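You operate a simulated robot arm through the tools that you are given. There is no shell and no other tool.

You are at the controls of a simulated robot arm. One attempt, no reset.

## Task
Lock the rail, clamp the carrier, home the machine and run the board.
Fine: lock the rail where it stands, both rail knobs tight; press home and start once each, no other button; the parts must sit straight.

Only the result counts: the job must be done as asked and must still hold three seconds after the hand-in. Knocking over, shifting, dropping, spilling or breaking anything else fails it.

## Robot
A 7-joint arm with a two-finger parallel gripper, fixed in place. Base frame: the origin is on the floor under the middle of its stand, x ahead of it, y to its left, z up. Units: m, degrees, N and s.
It reaches about 1.147 m from its shoulder. Its first joint turns from -166.0 to 166.0 degrees. Payload 3.43 kg.
The TCP is the grasp point between the finger pads, 0.03 m short of the fingertips. In the tool frame z runs along the fingers and y along their closing line. Largest opening 0.094 m; finger width 0.028, thickness 0.01; the body of the gripper, 0.05 by 0.096 m, starts 0.055 m behind the TCP.
Orientation is told as [roll, pitch, yaw] about the base's x, y, z axes, in that order, counted from this pose: with the fingers straight down and closing along the base's y, the tool's x points along the base's -x, its y along +y and its z along -z.

## Interface
- The arm moves only by the tool move_arm. Its argument "steps" is a list of rows, each a list of 7 numbers: the shift along the base's x, y, z in units of 300 mm (1.0 is 300 mm), then the turn, a rotation vector about the base's x, y, z in units of 120 degrees (1.0 is 120 degrees), then the finger opening in m, from 0 to 0.094. In form: [[x, y, z, rx, ry, rz, gripper], ...]. A call has 1 to 20 rows; each row is the pose to reach, as a shift and turn from the pose commanded when the call began. A call with a number of a shift or a turn outside -1 to 1 is refused whole. Rows are played at 5 a second. More than 0.05 m and 8.6 degrees between two rows, or a gripper value outside its range, and nothing of the call is played. Where a pose cannot be reached the arm comes as near as it can. A force on the tool above 40 N (or 10 N above the force at the start of the call, whichever is more), or a blocked arm, ends the call early, and 0.2 s more pass. Each finger travels about 0.045 m/s and halts on what it meets, pressing with about 20 N; the grip force reading is that of the motor and also rises with nothing between the fingers. The clock runs only during rows and for 0.2 s after the last one: add rows that repeat a pose to give the fingers time. It gives the time, the measured TCP pose, the force on the tool (base axes), the opening and the grip force at its end, in the units of the frame above (readings bear some noise), with the torque about the TCP (base axes, N m) and any sound that the robot's microphone picked up.
- Cameras (640 x 400 px; columns grow to the right, rows downward): "scene" is fixed at [0.2176, -0.6518, 1.6809]; the picture's right is [0.90, -0.43, 0.00], its down [-0.28, -0.59, -0.76] and it looks along [0.33, 0.68, -0.65] (base axes); focal length 317 px, centre (320, 200). "wrist" rides on the gripper at [0.076, 0.014, -0.103] in the tool frame; the picture's right is [-0.18, 0.98, 0.00], its down [-0.75, -0.14, -0.64] and it looks along [-0.63, -0.12, 0.77] (tool axes); focal length 243 px, centre (320, 200). There is no depth. A picture from a camera that has moved, and an enlarged one, comes with that camera's place and axes in the base frame and with its lens.
- grab_frame(camera): a new picture of that camera. No time passes.
- enlarge(camera, box): a new picture of the part [left, top, right, bottom] of that camera's present view, enlarged. No time passes.
- close_job(): hands the job in; it is judged then, once.

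Nothing tells you positions but the pictures and the camera data. Unless the task says otherwise, let go and move clear before handing in.

The tools are called after "Emit:" as name(argument=value, ...) on one line, values as JSON. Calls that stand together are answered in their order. move_arm: Moves the arm, as the interface text tells. Its arguments: {"type":"object","properties":{"steps":{"type":"array"}},"required":["steps"]} The other tools are called the same way: grab_frame (camera) takes a picture; enlarge (camera, box) takes an enlarged picture of a part of a camera's view; close_job () hands the job in.

At the start:

```text
t: 0.0
eef_pos: [0.4517, -0.1245, 1.2853]
orientation: [-0.1, -0.1, 0.0]
ft_force: [-0.3, -0.4, 0.3]
ft_torque: [0.01, -0.01, -0.04]
gripper_width: 0.0939
finger_force: 0.1
```

scene: 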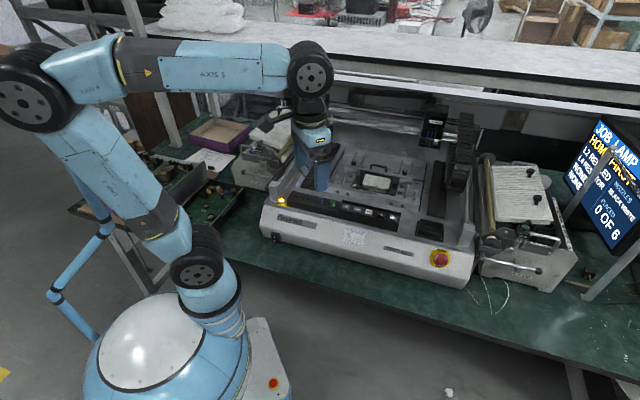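
wrist: 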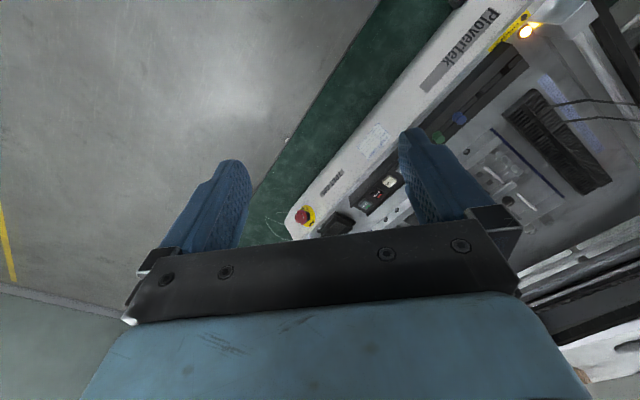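

I see a pick-and-place style machine on a green bench in front of the arm, with a button panel, a carrier area and a job screen on the right. First I'll take enlarged pictures to find the rail, knobs, clamp and buttons.

Emit:
enlarge(camera="scene", box=[260, 100, 480, 290])

Emit:
enlarge(camera="scene", box=[550, 100, 640, 260])

Emit:
enlarge(camera="scene", box=[320, 140, 440, 220])

Emit:
enlarge(camera="wrist", box=[280, 0, 640, 240])

```text
2.11 times, centred on (370, 195) of scene
camera zoom: at [0.2176, -0.6518, 1.6809], right [0.9, -0.43, 0.0], down [-0.28, -0.59, -0.76], along [0.33, 0.68, -0.65], focal length 668 px, centre (215, 210)
```

zoom: 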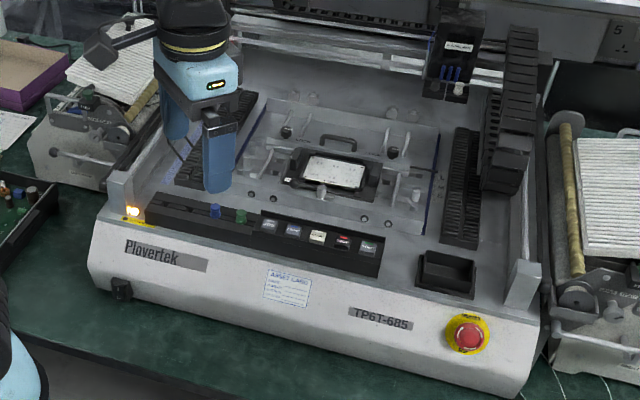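

```text
2.50 times, centred on (595, 180) of scene
camera zoom: at [0.2176, -0.6518, 1.6809], right [0.9, -0.43, 0.0], down [-0.28, -0.59, -0.76], along [0.33, 0.68, -0.65], focal length 793 px, centre (-368, 250)
```

zoom: 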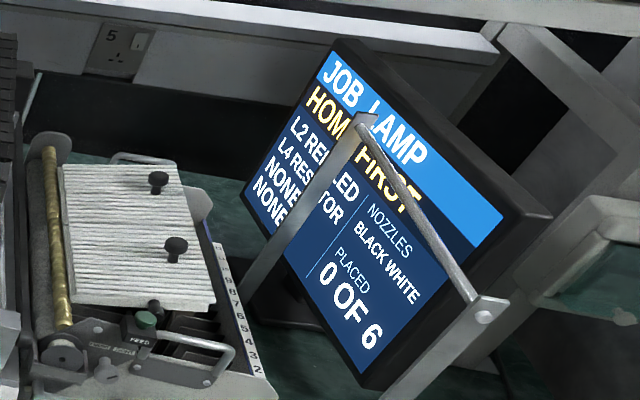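

```text
5.00 times, centred on (380, 180) of scene
camera zoom: at [0.2176, -0.6518, 1.6809], right [0.9, -0.43, 0.0], down [-0.28, -0.59, -0.76], along [0.33, 0.68, -0.65], focal length 1586 px, centre (20, 300)
```

zoom: 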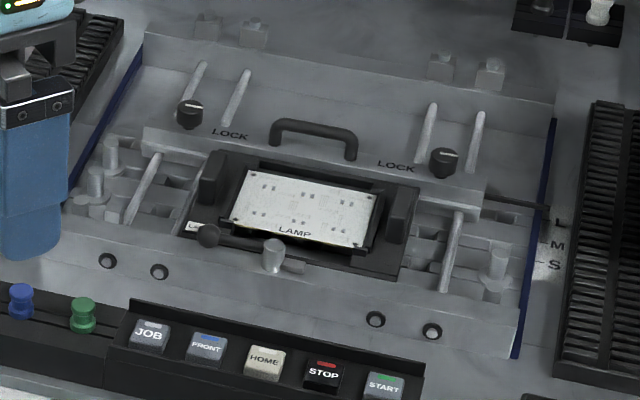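

```text
1.67 times, centred on (460, 120) of wrist
camera zoom: at [0.3756, -0.1096, 1.389], right [0.18, 0.98, 0.0], down [0.75, -0.14, 0.64], along [0.63, -0.12, -0.77], focal length 404 px, centre (87, 333)
```

zoom: 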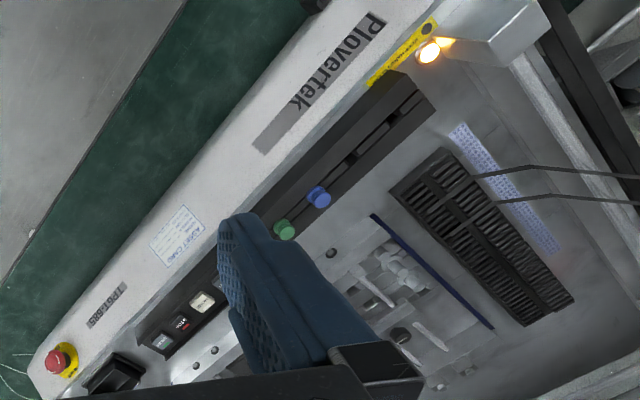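

The movable rail has two LOCK knobs and the board carrier sits in front of it; the buttons read JOB, FRONT, HOME, STOP, START. I'll look more closely at the details before moving.

Emit:
enlarge(camera="scene", box=[350, 165, 400, 200])

Emit:
enlarge(camera="scene", box=[340, 190, 420, 230])

Emit:
enlarge(camera="scene", box=[350, 150, 380, 175])

Emit:
enlarge(camera="scene", box=[390, 155, 440, 200])

Emit:
enlarge(camera="scene", box=[400, 90, 480, 150])

```text
11.43 times, centred on (375, 182) of scene
camera zoom: at [0.2176, -0.6518, 1.6809], right [0.9, -0.43, 0.0], down [-0.28, -0.59, -0.76], along [0.33, 0.68, -0.65], focal length 3625 px, centre (-309, 400)
```

zoom: 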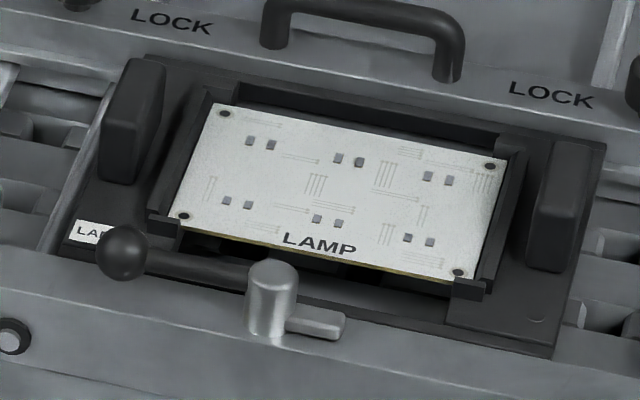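

```text
8.00 times, centred on (380, 210) of scene
camera zoom: at [0.2176, -0.6518, 1.6809], right [0.9, -0.43, 0.0], down [-0.28, -0.59, -0.76], along [0.33, 0.68, -0.65], focal length 2538 px, centre (-160, 120)
```

zoom: 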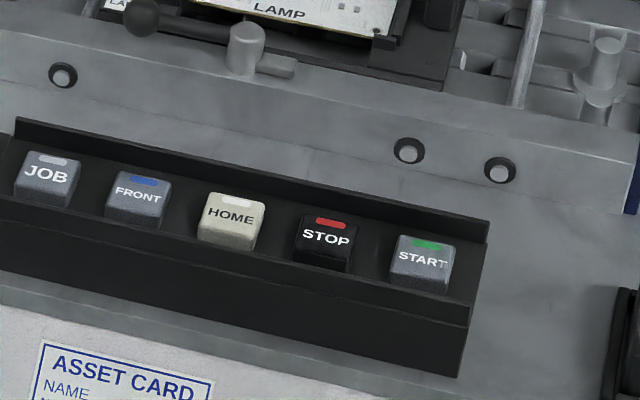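

```text
16.00 times, centred on (365, 162) of scene
camera zoom: at [0.2176, -0.6518, 1.6809], right [0.9, -0.43, 0.0], down [-0.28, -0.59, -0.76], along [0.33, 0.68, -0.65], focal length 5075 px, centre (-400, 800)
```

zoom: 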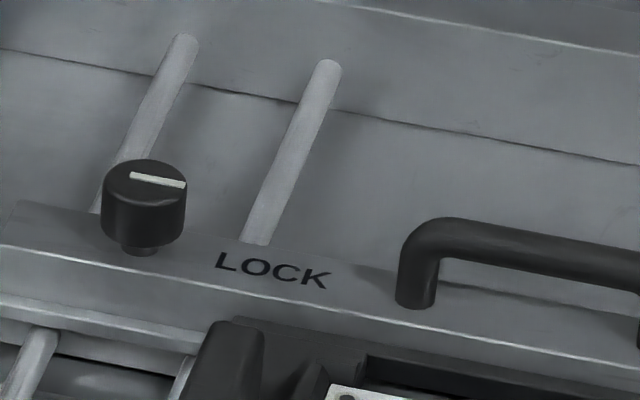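

```text
8.89 times, centred on (415, 178) of scene
camera zoom: at [0.2176, -0.6518, 1.6809], right [0.9, -0.43, 0.0], down [-0.28, -0.59, -0.76], along [0.33, 0.68, -0.65], focal length 2820 px, centre (-524, 400)
```

zoom: 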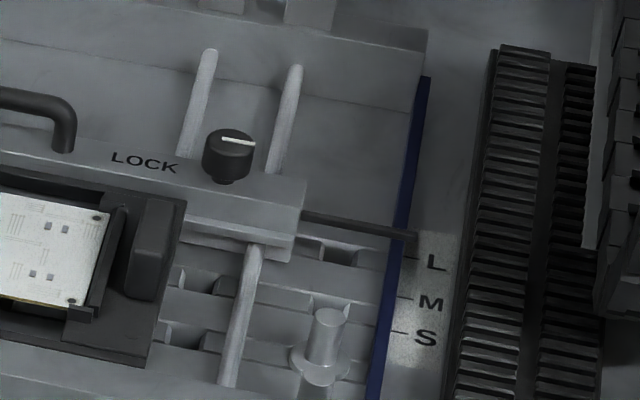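

```text
6.67 times, centred on (440, 120) of scene
camera zoom: at [0.2176, -0.6518, 1.6809], right [0.9, -0.43, 0.0], down [-0.28, -0.59, -0.76], along [0.33, 0.68, -0.65], focal length 2115 px, centre (-480, 733)
```

zoom: 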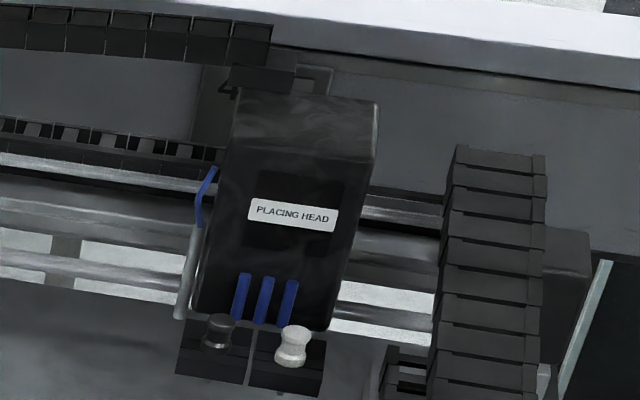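

The machine's front edge runs at about -44° in the base frame, with the buttons near z≈0.955 and HOME around (0.71, -0.02). I'll yaw the gripper to face the machine and move to a viewpoint above it.

Emit:
move_arm(steps=[[0.08, 0.025, -0.02, 0, 0, 0.0625, 0.094], [0.16, 0.05, -0.04, 0, 0, 0.125, 0.094], [0.24, 0.075, -0.06, 0, 0, 0.1875, 0.094], [0.32, 0.1, -0.08, 0, 0, 0.25, 0.094], [0.4, 0.125, -0.1, 0, 0, 0.3125, 0.094], [0.48, 0.15, -0.12, 0, 0, 0.375, 0.094]])

Emit:
grab_frame(camera="wrist")

Emit:
grab_frame(camera="scene")

```text
t: 1.4
eef_pos: [0.595, -0.0788, 1.2498]
orientation: [0.0, 0.0, 45.2]
ft_force: [-1.5, -0.2, 0.4]
ft_torque: [0.0, -0.05, -0.01]
gripper_width: 0.0941
finger_force: 0.1
```

```text
taken
camera wrist: at [0.5318, -0.1216, 1.3534], right [-0.57, 0.82, 0.0], down [0.63, 0.43, 0.64], along [0.53, 0.36, -0.77], focal length 243 px, centre (320, 200)
```

wrist: 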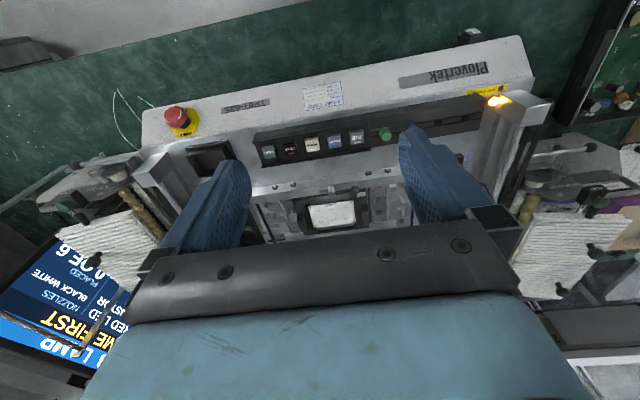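

```text
taken
```

scene: 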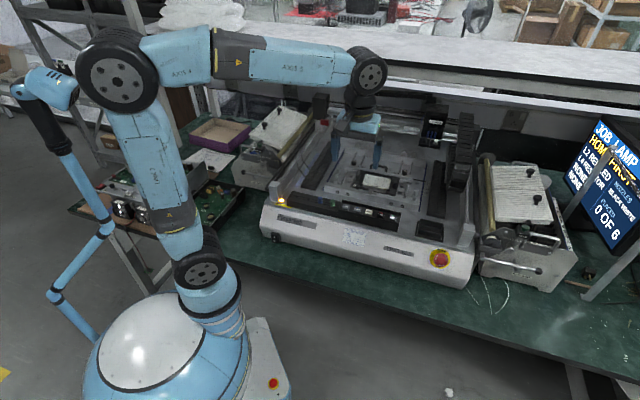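

The camera now looks over the front of the machine, but the knobs are hidden behind the gripper. I'll check the shelf above and the clearance before moving further in.

Emit:
enlarge(camera="scene", box=[260, 20, 560, 210])

Emit:
enlarge(camera="wrist", box=[230, 100, 430, 250])

```text
2.11 times, centred on (410, 115) of scene
camera zoom: at [0.2176, -0.6518, 1.6809], right [0.9, -0.43, 0.0], down [-0.28, -0.59, -0.76], along [0.33, 0.68, -0.65], focal length 668 px, centre (130, 379)
```

zoom: 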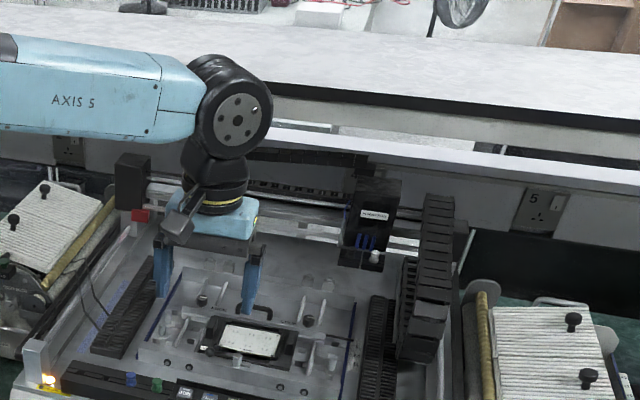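

```text
2.67 times, centred on (330, 175) of wrist
camera zoom: at [0.5318, -0.1216, 1.3534], right [-0.57, 0.82, 0.0], down [0.63, 0.43, 0.64], along [0.53, 0.36, -0.77], focal length 647 px, centre (293, 267)
```

zoom: 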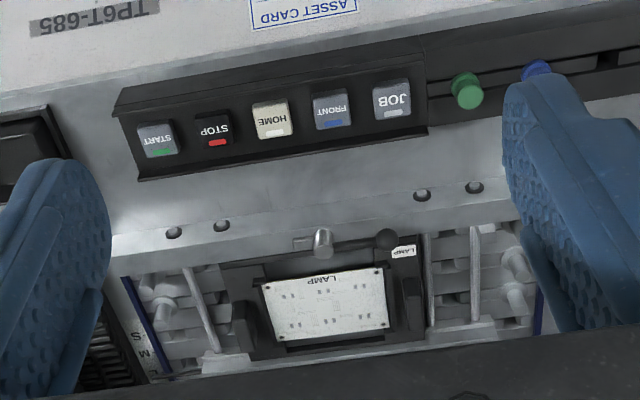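

Emit:
move_arm(steps=[[0.08, 0.08, 0, 0, 0, 0, 0.094], [0.16, 0.16, 0, 0, 0, 0, 0.094], [0.24, 0.24, 0, 0, 0, 0, 0.094], [0.32, 0.32, 0, 0, 0, 0, 0.094], [0.42, 0.42, 0, 0, 0, 0, 0.094], [0.5, 0.5, 0, 0, 0, 0, 0.094]])

Emit:
grab_frame(camera="wrist")

Emit:
grab_frame(camera="scene")

```text
t: 2.8
eef_pos: [0.744, 0.0711, 1.2507]
orientation: [0.0, -0.1, 45.1]
ft_force: [-0.1, -0.3, 0.7]
ft_torque: [0.05, -0.01, 0.01]
gripper_width: 0.0941
finger_force: 0.0
```

```text
taken
camera wrist: at [0.6814, 0.0269, 1.3537], right [-0.57, 0.82, 0.0], down [0.63, 0.43, 0.64], along [0.53, 0.36, -0.77], focal length 243 px, centre (320, 200)
```

wrist: 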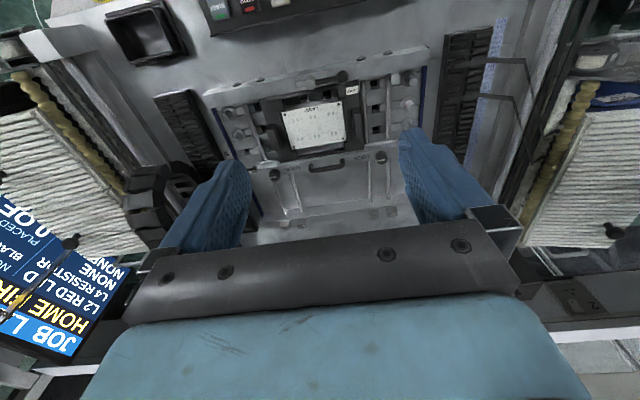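

```text
taken
```

scene: 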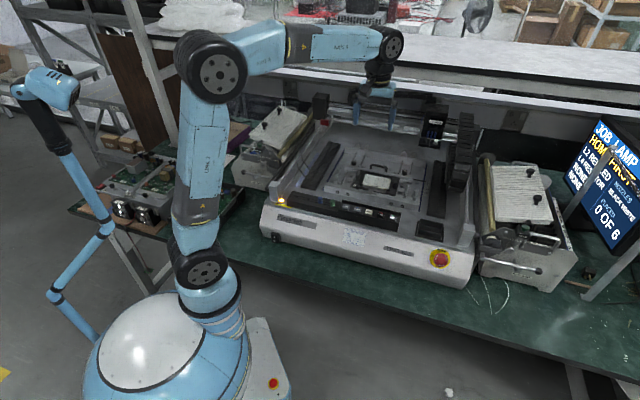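

Now the rail, knobs and clamp are visible from above. I'll enlarge these areas to triangulate them precisely.

Emit:
enlarge(camera="wrist", box=[200, 40, 440, 200])

Emit:
enlarge(camera="wrist", box=[250, 60, 380, 140])

Emit:
enlarge(camera="wrist", box=[250, 135, 410, 235])

Emit:
enlarge(camera="wrist", box=[0, 180, 120, 380])

```text
2.50 times, centred on (320, 120) of wrist
camera zoom: at [0.6814, 0.0269, 1.3537], right [-0.57, 0.82, 0.0], down [0.63, 0.43, 0.64], along [0.53, 0.36, -0.77], focal length 606 px, centre (320, 400)
```

zoom: 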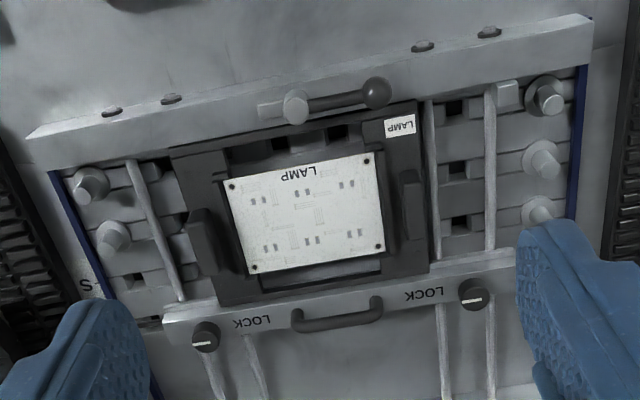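

```text
4.92 times, centred on (315, 100) of wrist
camera zoom: at [0.6814, 0.0269, 1.3537], right [-0.57, 0.82, 0.0], down [0.63, 0.43, 0.64], along [0.53, 0.36, -0.77], focal length 1194 px, centre (345, 692)
```

zoom: 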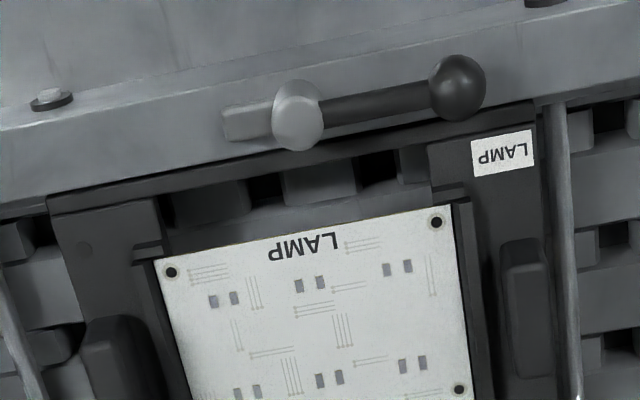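

```text
4.00 times, centred on (330, 185) of wrist
camera zoom: at [0.6814, 0.0269, 1.3537], right [-0.57, 0.82, 0.0], down [0.63, 0.43, 0.64], along [0.53, 0.36, -0.77], focal length 970 px, centre (280, 260)
```

zoom: 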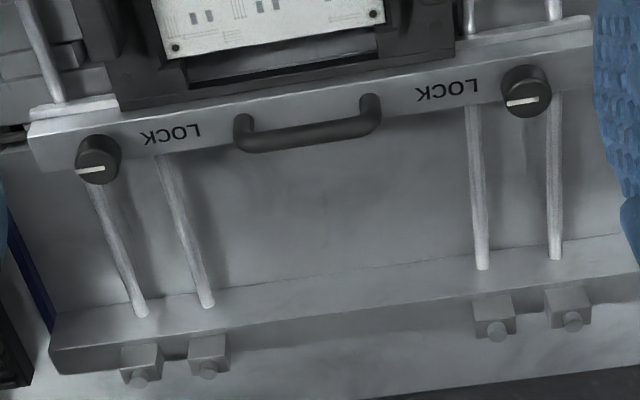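

```text
2.00 times, centred on (60, 280) of wrist
camera zoom: at [0.6814, 0.0269, 1.3537], right [-0.57, 0.82, 0.0], down [0.63, 0.43, 0.64], along [0.53, 0.36, -0.77], focal length 485 px, centre (840, 40)
```

zoom: 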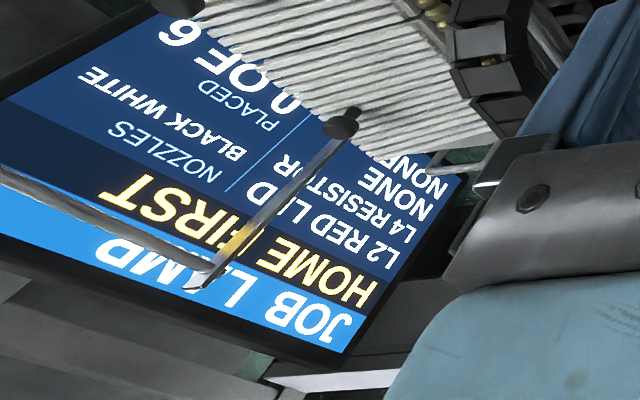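

The L knob looks to be at (0.804, 0.249, 0.969), the R knob at (0.951, 0.108, 0.965), the clamp pivot at (0.774, 0.075) and its ball at (0.738, 0.108). Next I hover over the left knob to refine its position and see how it is marked.

Emit:
move_arm(steps=[[0.033, 0.1, -0.03, 0, 0, 0, 0.094], [0.066, 0.2, -0.1, 0, 0, 0, 0.094], [0.1, 0.3, -0.17, 0, 0, 0, 0.094], [0.133, 0.4, -0.24, 0, 0, 0, 0.094], [0.167, 0.5, -0.32, 0, 0, 0, 0.094], [0.2, 0.593, -0.4, 0, 0, 0, 0.094], [0.2, 0.593, -0.4, 0, 0, 0, 0.094]])

Emit:
grab_frame(camera="wrist")

Emit:
enlarge(camera="wrist", box=[250, 60, 390, 150])

Emit:
enlarge(camera="scene", box=[300, 60, 460, 210])

```text
t: 4.4
eef_pos: [0.8029, 0.247, 1.1305]
orientation: [0.0, -0.1, 44.9]
ft_force: [0.4, 0.3, 0.7]
ft_torque: [-0.04, -0.02, -0.01]
gripper_width: 0.0941
finger_force: 0.0
```

```text
taken
camera wrist: at [0.7401, 0.2039, 1.2321], right [-0.57, 0.82, 0.0], down [0.63, 0.43, 0.64], along [0.53, 0.36, -0.77], focal length 243 px, centre (320, 200)
```

wrist: 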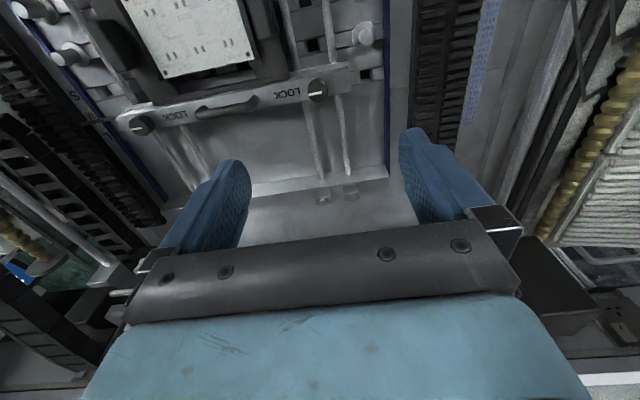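

```text
4.44 times, centred on (320, 105) of wrist
camera zoom: at [0.7401, 0.2039, 1.2321], right [-0.57, 0.82, 0.0], down [0.63, 0.43, 0.64], along [0.53, 0.36, -0.77], focal length 1078 px, centre (320, 622)
```

zoom: 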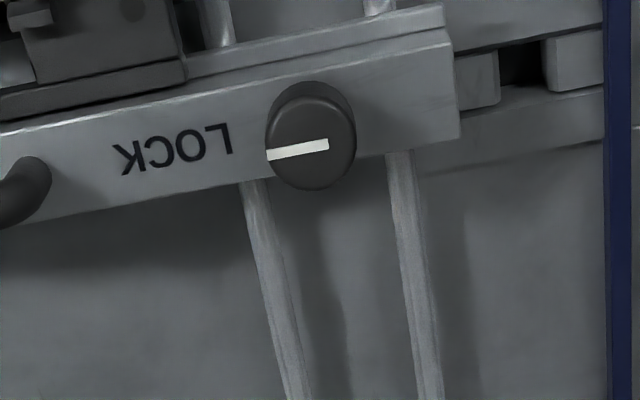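

```text
2.67 times, centred on (380, 135) of scene
camera zoom: at [0.2176, -0.6518, 1.6809], right [0.9, -0.43, 0.0], down [-0.28, -0.59, -0.76], along [0.33, 0.68, -0.65], focal length 846 px, centre (160, 373)
```

zoom: 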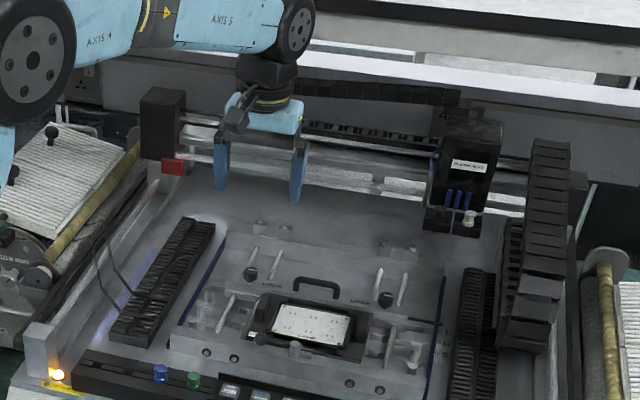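

The left knob lies almost exactly under the tool axis (about 1 mm off), 20 mm across with its top near z=0.967; its white mark points along the rail. I'll narrow the opening and descend part-way to re-check alignment.

Emit:
move_arm(steps=[[0.001, -0.002, -0.06, 0, 0, 0, 0.08], [0.002, -0.004, -0.13, 0, 0, 0, 0.065], [0.002, -0.004, -0.2, 0, 0, 0, 0.055], [0.002, -0.004, -0.27, 0, 0, 0, 0.052], [0.002, -0.004, -0.33, 0, 0, 0, 0.052], [0.002, -0.004, -0.33, 0, 0, 0, 0.052]])

Emit:
grab_frame(camera="wrist")

Emit:
enlarge(camera="wrist", box=[240, 80, 400, 180])

Emit:
enlarge(camera="scene", box=[320, 110, 440, 190])

```text
t: 5.8
eef_pos: [0.8074, 0.2496, 1.0311]
orientation: [0.0, 0.1, 45.0]
ft_force: [-0.5, 0.5, -0.1]
ft_torque: [-0.03, 0.01, 0.03]
gripper_width: 0.0523
finger_force: 0.1
```

```text
taken
camera wrist: at [0.7437, 0.2068, 1.1343], right [-0.57, 0.82, 0.0], down [0.63, 0.43, 0.64], along [0.53, 0.36, -0.77], focal length 243 px, centre (320, 200)
```

wrist: 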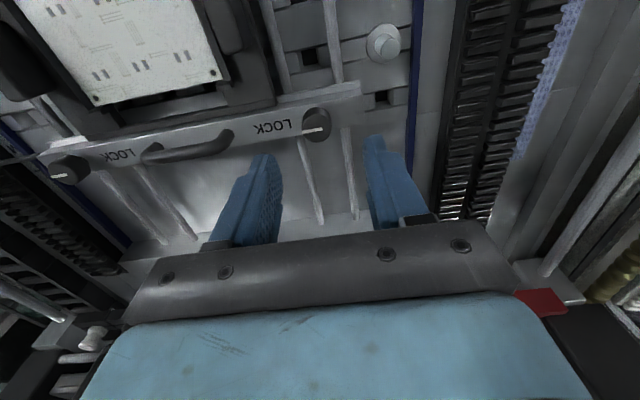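

```text
4.00 times, centred on (320, 130) of wrist
camera zoom: at [0.7437, 0.2068, 1.1343], right [-0.57, 0.82, 0.0], down [0.63, 0.43, 0.64], along [0.53, 0.36, -0.77], focal length 970 px, centre (320, 480)
```

zoom: 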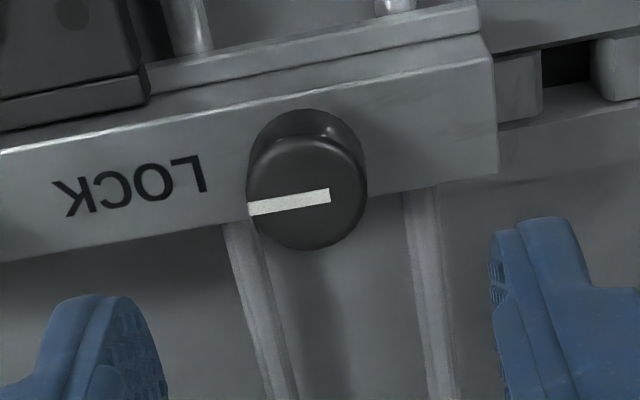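

```text
5.00 times, centred on (380, 150) of scene
camera zoom: at [0.2176, -0.6518, 1.6809], right [0.9, -0.43, 0.0], down [-0.28, -0.59, -0.76], along [0.33, 0.68, -0.65], focal length 1586 px, centre (20, 450)
```

zoom: 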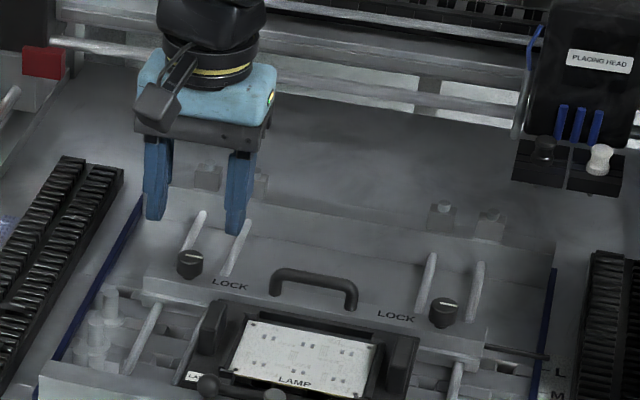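

The reading drifted a few millimetres relative to my command, so I'll hold still briefly to see where the arm settles before correcting.

Emit:
move_arm(steps=[[0, 0, 0, 0, 0, 0, 0.052], [0, 0, 0, 0, 0, 0, 0.052], [0, 0, 0, 0, 0, 0, 0.052]])

Emit:
enlarge(camera="wrist", box=[240, 80, 400, 180])

```text
t: 6.6
eef_pos: [0.8073, 0.25, 1.0314]
orientation: [0.0, 0.1, 45.1]
ft_force: [-0.3, -0.1, -0.6]
ft_torque: [0.03, 0.0, 0.0]
gripper_width: 0.0521
finger_force: 0.2
```

```text
4.00 times, centred on (320, 130) of wrist
camera zoom: at [0.7437, 0.2068, 1.1344], right [-0.57, 0.82, 0.0], down [0.63, 0.43, 0.64], along [0.53, 0.36, -0.77], focal length 970 px, centre (320, 480)
```

zoom: 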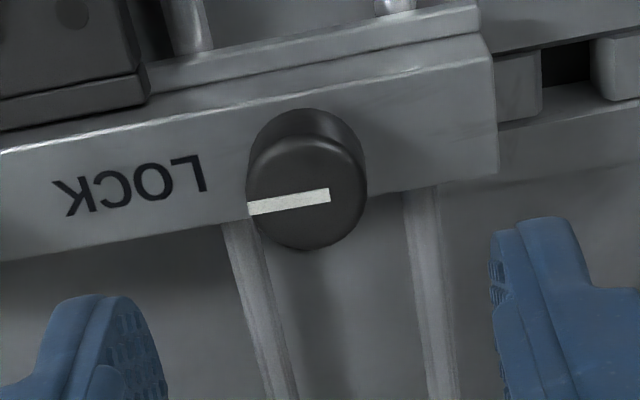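

The arm is settled at (0.8073, 0.2500), so the knob at about (0.8045, 0.2458) is ~5 mm off axis; I'll correct and step lower, watching the measured pose.

Emit:
move_arm(steps=[[-0.005, -0.007, -0.02, 0, 0, 0, 0.052], [-0.0093, -0.014, -0.05, 0, 0, 0, 0.052], [-0.0093, -0.014, -0.09, 0, 0, 0, 0.052], [-0.0093, -0.014, -0.09, 0, 0, 0, 0.052]])

Emit:
enlarge(camera="wrist", box=[240, 100, 400, 200])

```text
t: 7.6
eef_pos: [0.803, 0.2428, 1.0044]
orientation: [0.1, 0.1, 45.0]
ft_force: [-0.2, 0.2, -0.3]
ft_torque: [0.03, 0.02, 0.01]
gripper_width: 0.0521
finger_force: 0.0
```

```text
4.00 times, centred on (320, 150) of wrist
camera zoom: at [0.7396, 0.2001, 1.1074], right [-0.57, 0.82, 0.0], down [0.63, 0.43, 0.64], along [0.53, 0.36, -0.77], focal length 970 px, centre (320, 400)
```

zoom: 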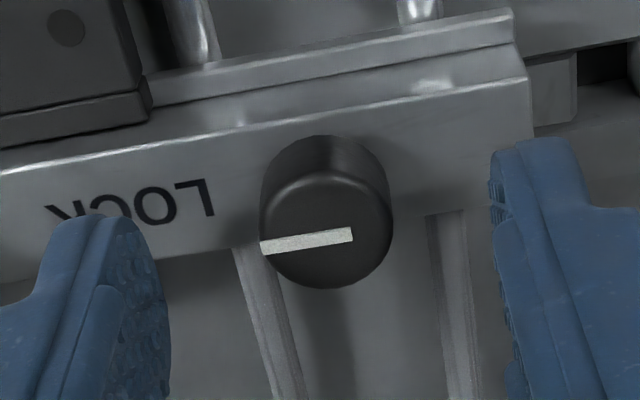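

Emit:
move_arm(steps=[[0.004, 0.0067, -0.03, 0, 0, 0, 0.052], [0.004, 0.0067, -0.067, 0, 0, 0, 0.052], [0.004, 0.0067, -0.067, 0, 0, 0, 0.052]])

Emit:
enlarge(camera="wrist", box=[240, 110, 400, 210])

Emit:
enlarge(camera="scene", box=[340, 130, 400, 180])

```text
t: 8.4
eef_pos: [0.804, 0.2458, 0.9884]
orientation: [0.0, -0.1, 44.9]
ft_force: [2.4, -0.2, 20.3]
ft_torque: [0.15, 0.41, 0.1]
gripper_width: 0.0521
finger_force: 0.1
```

```text
4.00 times, centred on (320, 160) of wrist
camera zoom: at [0.7403, 0.2026, 1.0903], right [-0.57, 0.82, 0.0], down [0.63, 0.43, 0.64], along [0.53, 0.36, -0.77], focal length 970 px, centre (320, 360)
```

zoom: 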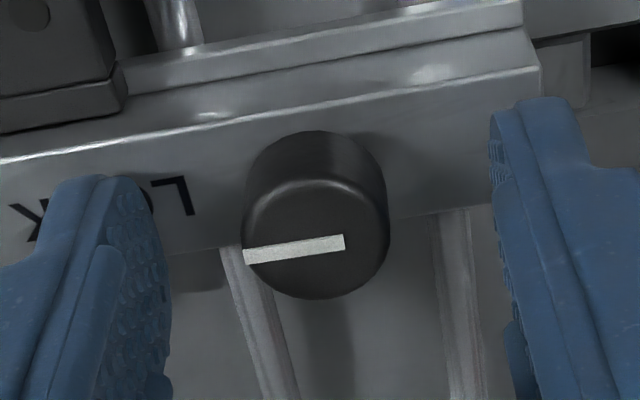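

```text
8.00 times, centred on (370, 155) of scene
camera zoom: at [0.2176, -0.6518, 1.6809], right [0.9, -0.43, 0.0], down [-0.28, -0.59, -0.76], along [0.33, 0.68, -0.65], focal length 2538 px, centre (-80, 560)
```

zoom: 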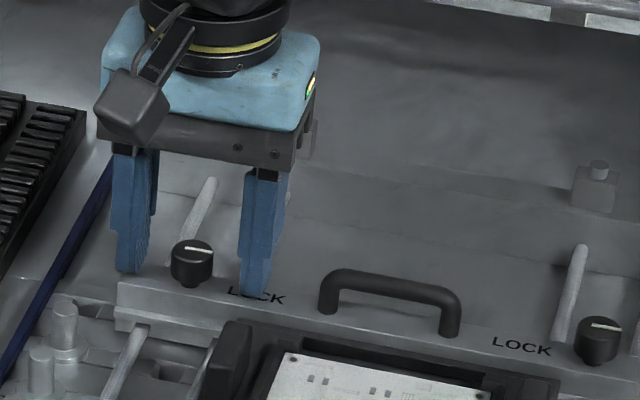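

The fingers touched the rail top (tips at z≈0.958, 20 N), so I'll back off upward about 4 mm and centre better: the knob top is then near z≈0.974 at about (0.803, 0.245).

Emit:
move_arm(steps=[[0, 0, 0.026, 0, 0, 0, 0.052], [-0.0043, -0.0047, 0.026, 0, 0, 0, 0.052], [-0.0043, -0.0047, 0.026, 0, 0, 0, 0.052]])

Emit:
enlarge(camera="wrist", box=[220, 90, 420, 215])

Emit:
enlarge(camera="scene", box=[340, 140, 390, 175])

```text
t: 9.2
eef_pos: [0.802, 0.2438, 0.9923]
orientation: [0.2, 0.1, 45.2]
ft_force: [0.3, 0.4, 0.1]
ft_torque: [0.0, 0.0, 0.0]
gripper_width: 0.0522
finger_force: 0.0
```

```text
3.20 times, centred on (320, 152) of wrist
camera zoom: at [0.7387, 0.2014, 1.0947], right [-0.57, 0.82, 0.0], down [0.63, 0.43, 0.64], along [0.53, 0.36, -0.77], focal length 776 px, centre (320, 352)
```

zoom: 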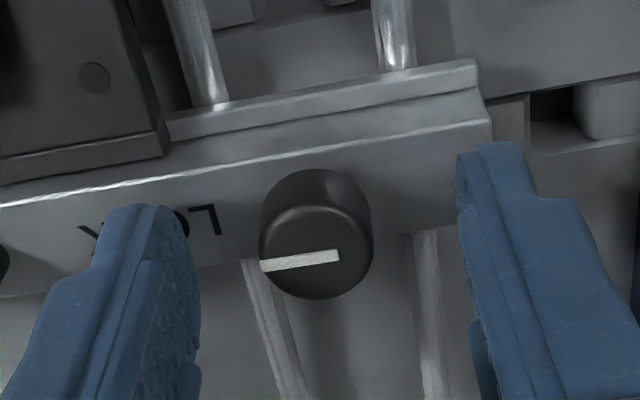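

```text
11.43 times, centred on (365, 158) of scene
camera zoom: at [0.2176, -0.6518, 1.6809], right [0.9, -0.43, 0.0], down [-0.28, -0.59, -0.76], along [0.33, 0.68, -0.65], focal length 3625 px, centre (-194, 686)
```

zoom: 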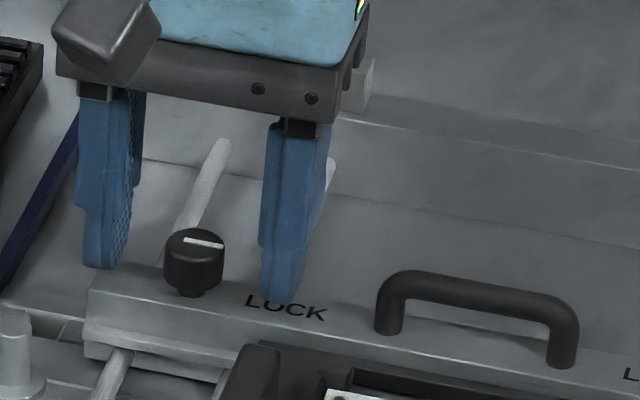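

Aligned to within about 1 mm with no contact force. Closing the fingers on the knob now.

Emit:
move_arm(steps=[[0, 0, 0, 0, 0, 0, 0.03], [0, 0, 0, 0, 0, 0, 0.01], [0, 0, 0, 0, 0, 0, 0.0], [0, 0, 0, 0, 0, 0, 0.0]])

Emit:
enlarge(camera="wrist", box=[220, 90, 420, 215])

Emit:
enlarge(camera="scene", box=[340, 140, 390, 175])

```text
t: 10.2
eef_pos: [0.8017, 0.2444, 0.993]
orientation: [0.1, 0.1, 45.1]
ft_force: [2.1, -1.7, -0.9]
ft_torque: [-0.05, -0.04, 0.02]
gripper_width: 0.0203
finger_force: 45.1
```

```text
3.20 times, centred on (320, 152) of wrist
camera zoom: at [0.739, 0.2012, 1.0948], right [-0.57, 0.82, 0.0], down [0.63, 0.43, 0.64], along [0.53, 0.36, -0.77], focal length 776 px, centre (320, 352)
```

zoom: 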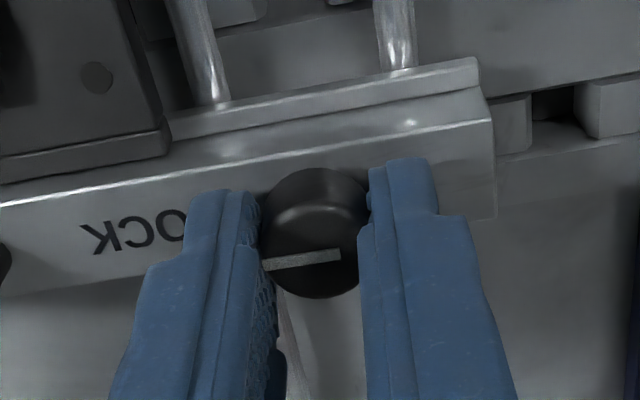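

```text
11.43 times, centred on (365, 158) of scene
camera zoom: at [0.2176, -0.6518, 1.6809], right [0.9, -0.43, 0.0], down [-0.28, -0.59, -0.76], along [0.33, 0.68, -0.65], focal length 3625 px, centre (-194, 686)
```

zoom: 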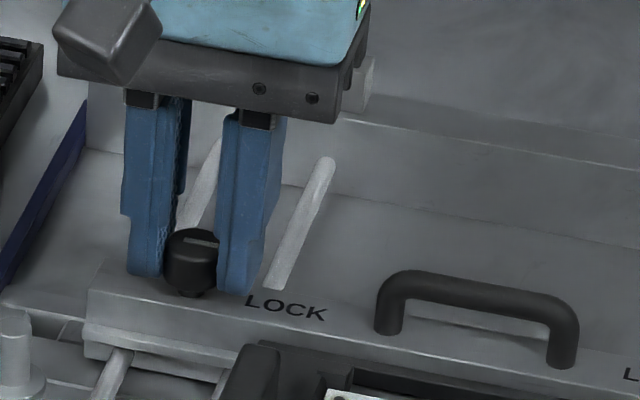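

The knob is gripped at 20.3 mm width. I'll turn it clockwise (seen from above) in small steps and watch the torque.

Emit:
move_arm(steps=[[0, 0, 0, 0, 0, -0.05, 0.0], [0, 0, 0, 0, 0, -0.1, 0.0], [0, 0, 0, 0, 0, -0.15, 0.0], [0, 0, 0, 0, 0, -0.2, 0.0], [0, 0, 0, 0, 0, -0.2, 0.0]])

Emit:
enlarge(camera="wrist", box=[220, 90, 420, 215])

Emit:
enlarge(camera="scene", box=[340, 140, 390, 175])

```text
t: 11.4
eef_pos: [0.8036, 0.2428, 0.9914]
orientation: [0.0, 0.0, 21.0]
ft_force: [2.3, -4.8, 8.7]
ft_torque: [-0.48, 0.92, -0.02]
gripper_width: 0.0203
finger_force: 45.4
```

```text
3.20 times, centred on (320, 152) of wrist
camera zoom: at [0.7274, 0.2307, 1.0947], right [-0.18, 0.98, 0.0], down [0.75, 0.14, 0.64], along [0.63, 0.12, -0.77], focal length 776 px, centre (320, 352)
```

zoom: 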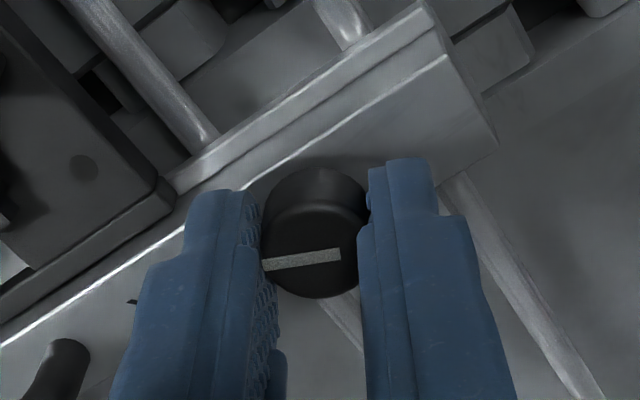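

```text
11.43 times, centred on (365, 158) of scene
camera zoom: at [0.2176, -0.6518, 1.6809], right [0.9, -0.43, 0.0], down [-0.28, -0.59, -0.76], along [0.33, 0.68, -0.65], focal length 3625 px, centre (-194, 686)
```

zoom: 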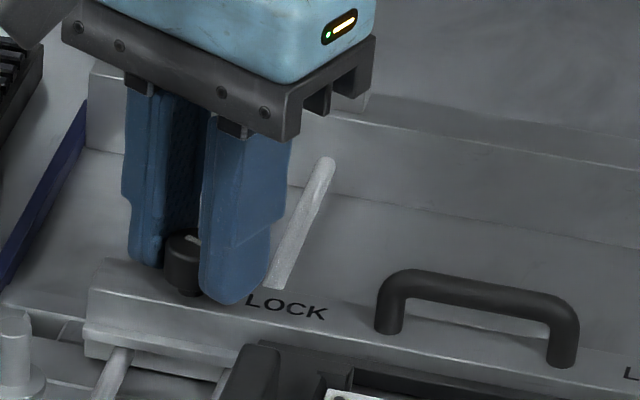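

The knob turned 24° with the grip and no torque resistance about z yet. Continuing clockwise.

Emit:
move_arm(steps=[[0, 0, 0, 0, 0, -0.05, 0.0], [0, 0, 0, 0, 0, -0.1, 0.0], [0, 0, 0, 0, 0, -0.15, 0.0], [0, 0, 0, 0, 0, -0.2, 0.0], [0, 0, 0, 0, 0, -0.2, 0.0]])

Emit:
enlarge(camera="wrist", box=[220, 90, 420, 215])

Emit:
enlarge(camera="scene", box=[340, 140, 390, 175])

```text
t: 12.6
eef_pos: [0.8034, 0.2445, 0.9931]
orientation: [0.0, 0.0, -3.0]
ft_force: [4.5, -5.7, 10.0]
ft_torque: [-0.19, 0.22, 0.01]
gripper_width: 0.0202
finger_force: 44.9
```

```text
3.20 times, centred on (320, 152) of wrist
camera zoom: at [0.7285, 0.2623, 1.0947], right [0.24, 0.97, 0.0], down [0.75, -0.18, 0.64], along [0.62, -0.15, -0.77], focal length 776 px, centre (320, 352)
```

zoom: 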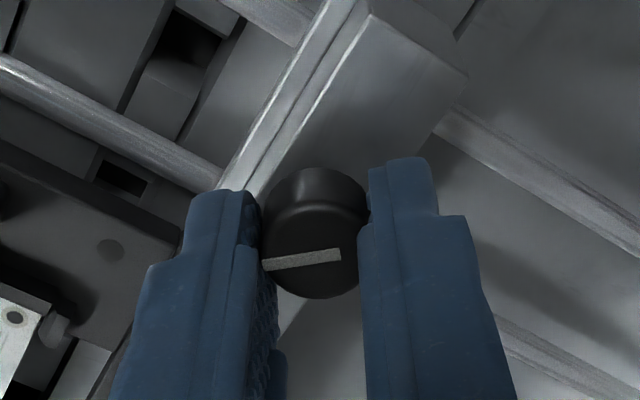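

```text
11.43 times, centred on (365, 158) of scene
camera zoom: at [0.2176, -0.6518, 1.6809], right [0.9, -0.43, 0.0], down [-0.28, -0.59, -0.76], along [0.33, 0.68, -0.65], focal length 3625 px, centre (-194, 686)
```

zoom: 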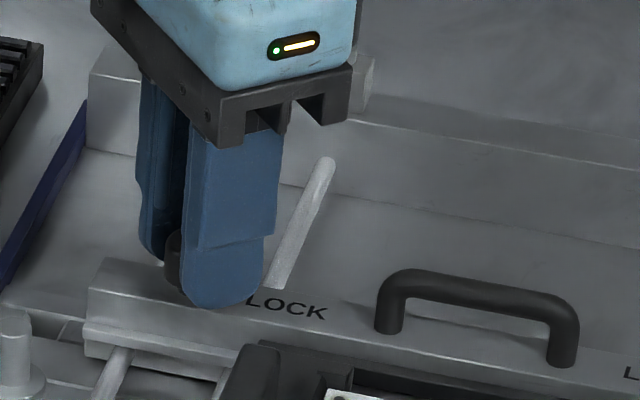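

Still free at 48° of turn. Continuing clockwise.

Emit:
move_arm(steps=[[0, 0, 0, 0, 0, -0.05, 0.0], [0, 0, 0, 0, 0, -0.1, 0.0], [0, 0, 0, 0, 0, -0.15, 0.0], [0, 0, 0, 0, 0, -0.2, 0.0], [0, 0, 0, 0, 0, -0.2, 0.0]])

Emit:
enlarge(camera="wrist", box=[220, 90, 420, 215])

Emit:
enlarge(camera="scene", box=[340, 140, 440, 210])

```text
t: 13.8
eef_pos: [0.804, 0.2421, 0.9927]
orientation: [0.1, 0.1, -27.2]
ft_force: [6.9, -10.4, 6.2]
ft_torque: [0.07, 0.59, 0.02]
gripper_width: 0.02
finger_force: 44.9
```

```text
3.20 times, centred on (320, 152) of wrist
camera zoom: at [0.7427, 0.2909, 1.0948], right [0.61, 0.79, 0.0], down [0.61, -0.47, 0.64], along [0.51, -0.39, -0.77], focal length 776 px, centre (320, 352)
```

zoom: 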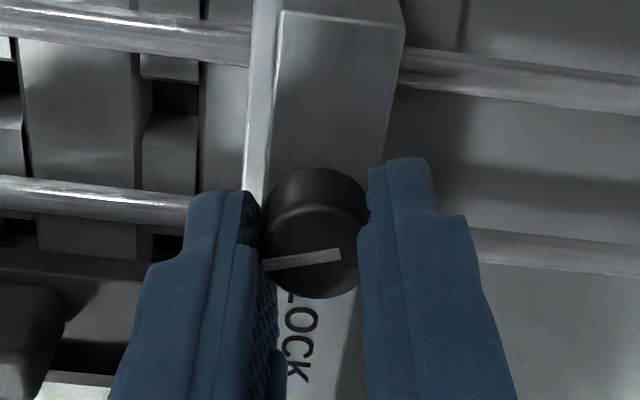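

```text
5.71 times, centred on (390, 175) of scene
camera zoom: at [0.2176, -0.6518, 1.6809], right [0.9, -0.43, 0.0], down [-0.28, -0.59, -0.76], along [0.33, 0.68, -0.65], focal length 1812 px, centre (-80, 343)
```

zoom: 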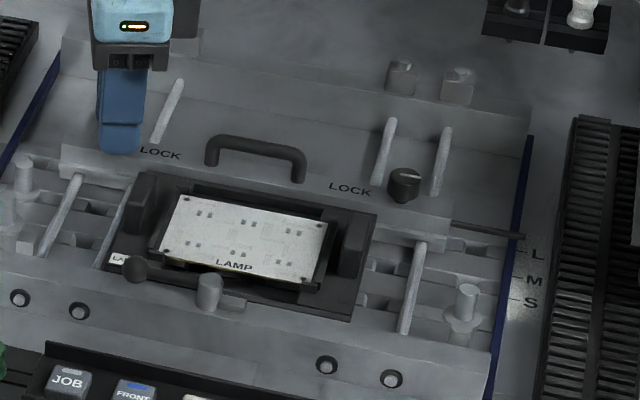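

Free still at 72°, with a mild sideways strain along the rail axis, so I'll relieve that by ~2 mm while continuing to turn.

Emit:
move_arm(steps=[[0.002, -0.003, 0, 0, 0, -0.04, 0.0], [0.004, -0.006, 0, 0, 0, -0.08, 0.0], [0.005, -0.007, 0, 0, 0, -0.12, 0.0], [0.005, -0.007, 0, 0, 0, -0.16, 0.0], [0.005, -0.007, 0, 0, 0, -0.2, 0.0], [0.005, -0.007, 0, 0, 0, -0.2, 0.0]])

Emit:
enlarge(camera="wrist", box=[220, 90, 420, 215])

Emit:
enlarge(camera="scene", box=[390, 155, 440, 200])

```text
t: 15.2
eef_pos: [0.8034, 0.2436, 0.9913]
orientation: [0.0, 0.0, -51.0]
ft_force: [-9.5, 6.2, 11.6]
ft_torque: [0.7, 0.77, 0.01]
gripper_width: 0.0203
finger_force: 45.1
```

```text
3.20 times, centred on (320, 152) of wrist
camera zoom: at [0.7672, 0.3114, 1.0948], right [0.88, 0.48, 0.0], down [0.37, -0.68, 0.64], along [0.31, -0.56, -0.77], focal length 776 px, centre (320, 352)
```

zoom: 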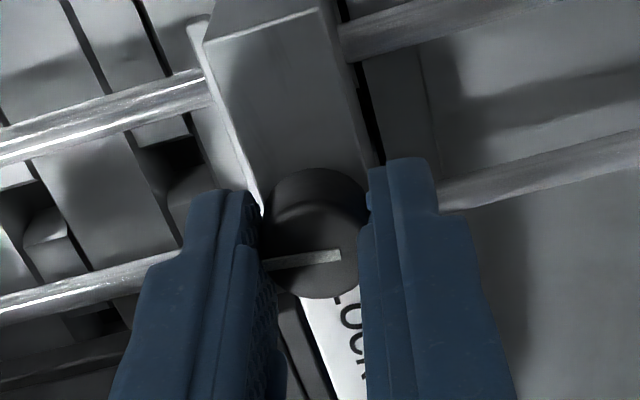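

```text
8.89 times, centred on (415, 178) of scene
camera zoom: at [0.2176, -0.6518, 1.6809], right [0.9, -0.43, 0.0], down [-0.28, -0.59, -0.76], along [0.33, 0.68, -0.65], focal length 2820 px, centre (-524, 400)
```

zoom: 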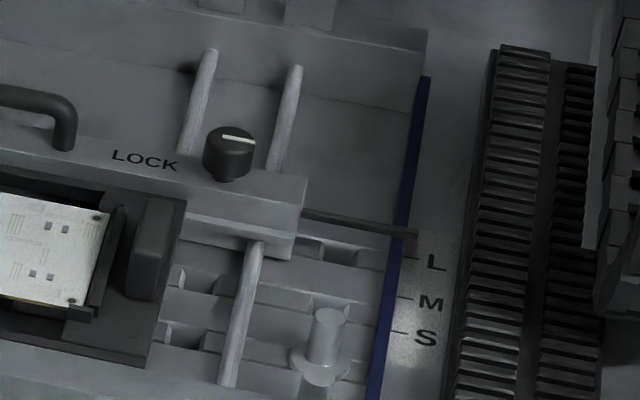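

I've turned about 96° with no z-torque yet. Before going on I'll check that the rail has not shifted by retaking the same boxes as at the start.

Emit:
enlarge(camera="scene", box=[320, 140, 440, 220])

Emit:
enlarge(camera="scene", box=[350, 165, 400, 200])

Emit:
enlarge(camera="scene", box=[350, 150, 380, 175])

Emit:
enlarge(camera="scene", box=[420, 170, 450, 195])

```text
5.00 times, centred on (380, 180) of scene
camera zoom: at [0.2176, -0.6518, 1.6809], right [0.9, -0.43, 0.0], down [-0.28, -0.59, -0.76], along [0.33, 0.68, -0.65], focal length 1586 px, centre (20, 300)
```

zoom: 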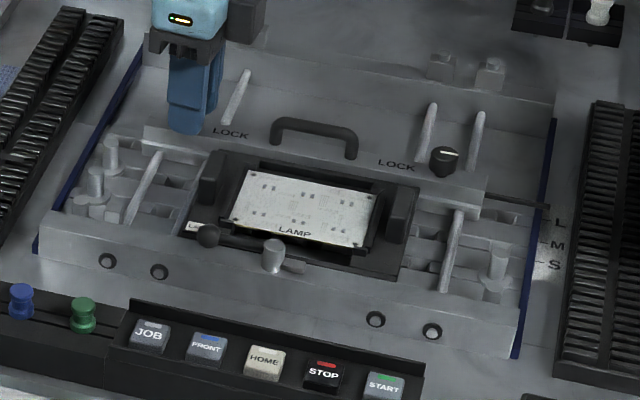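

```text
11.43 times, centred on (375, 182) of scene
camera zoom: at [0.2176, -0.6518, 1.6809], right [0.9, -0.43, 0.0], down [-0.28, -0.59, -0.76], along [0.33, 0.68, -0.65], focal length 3625 px, centre (-309, 400)
```

zoom: 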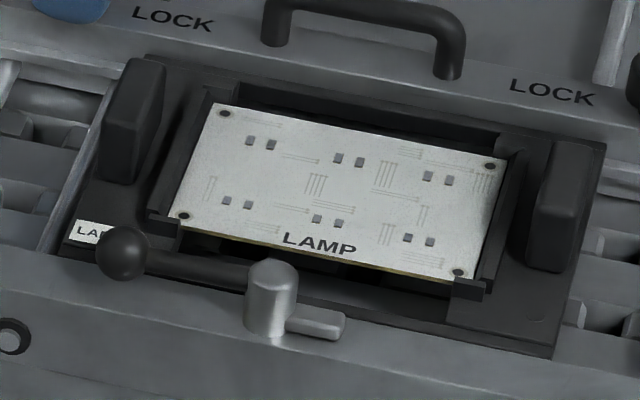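

```text
16.00 times, centred on (365, 162) of scene
camera zoom: at [0.2176, -0.6518, 1.6809], right [0.9, -0.43, 0.0], down [-0.28, -0.59, -0.76], along [0.33, 0.68, -0.65], focal length 5075 px, centre (-400, 800)
```

zoom: 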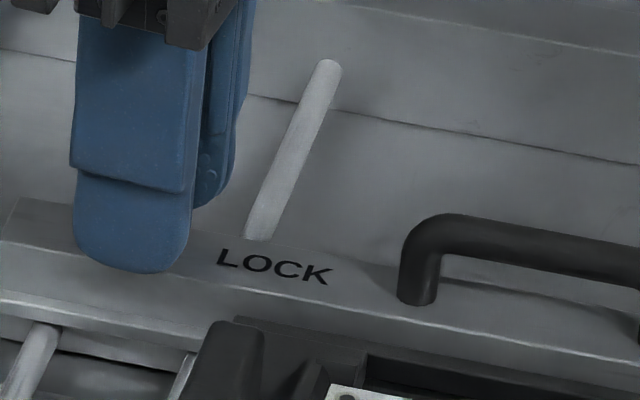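

```text
16.00 times, centred on (435, 182) of scene
camera zoom: at [0.2176, -0.6518, 1.6809], right [0.9, -0.43, 0.0], down [-0.28, -0.59, -0.76], along [0.33, 0.68, -0.65], focal length 5075 px, centre (-1520, 480)
```

zoom: 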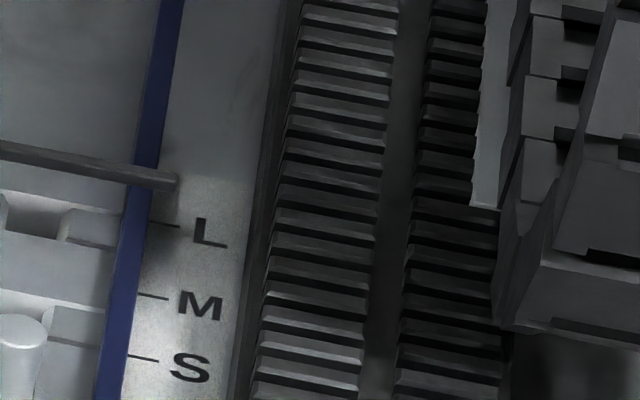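

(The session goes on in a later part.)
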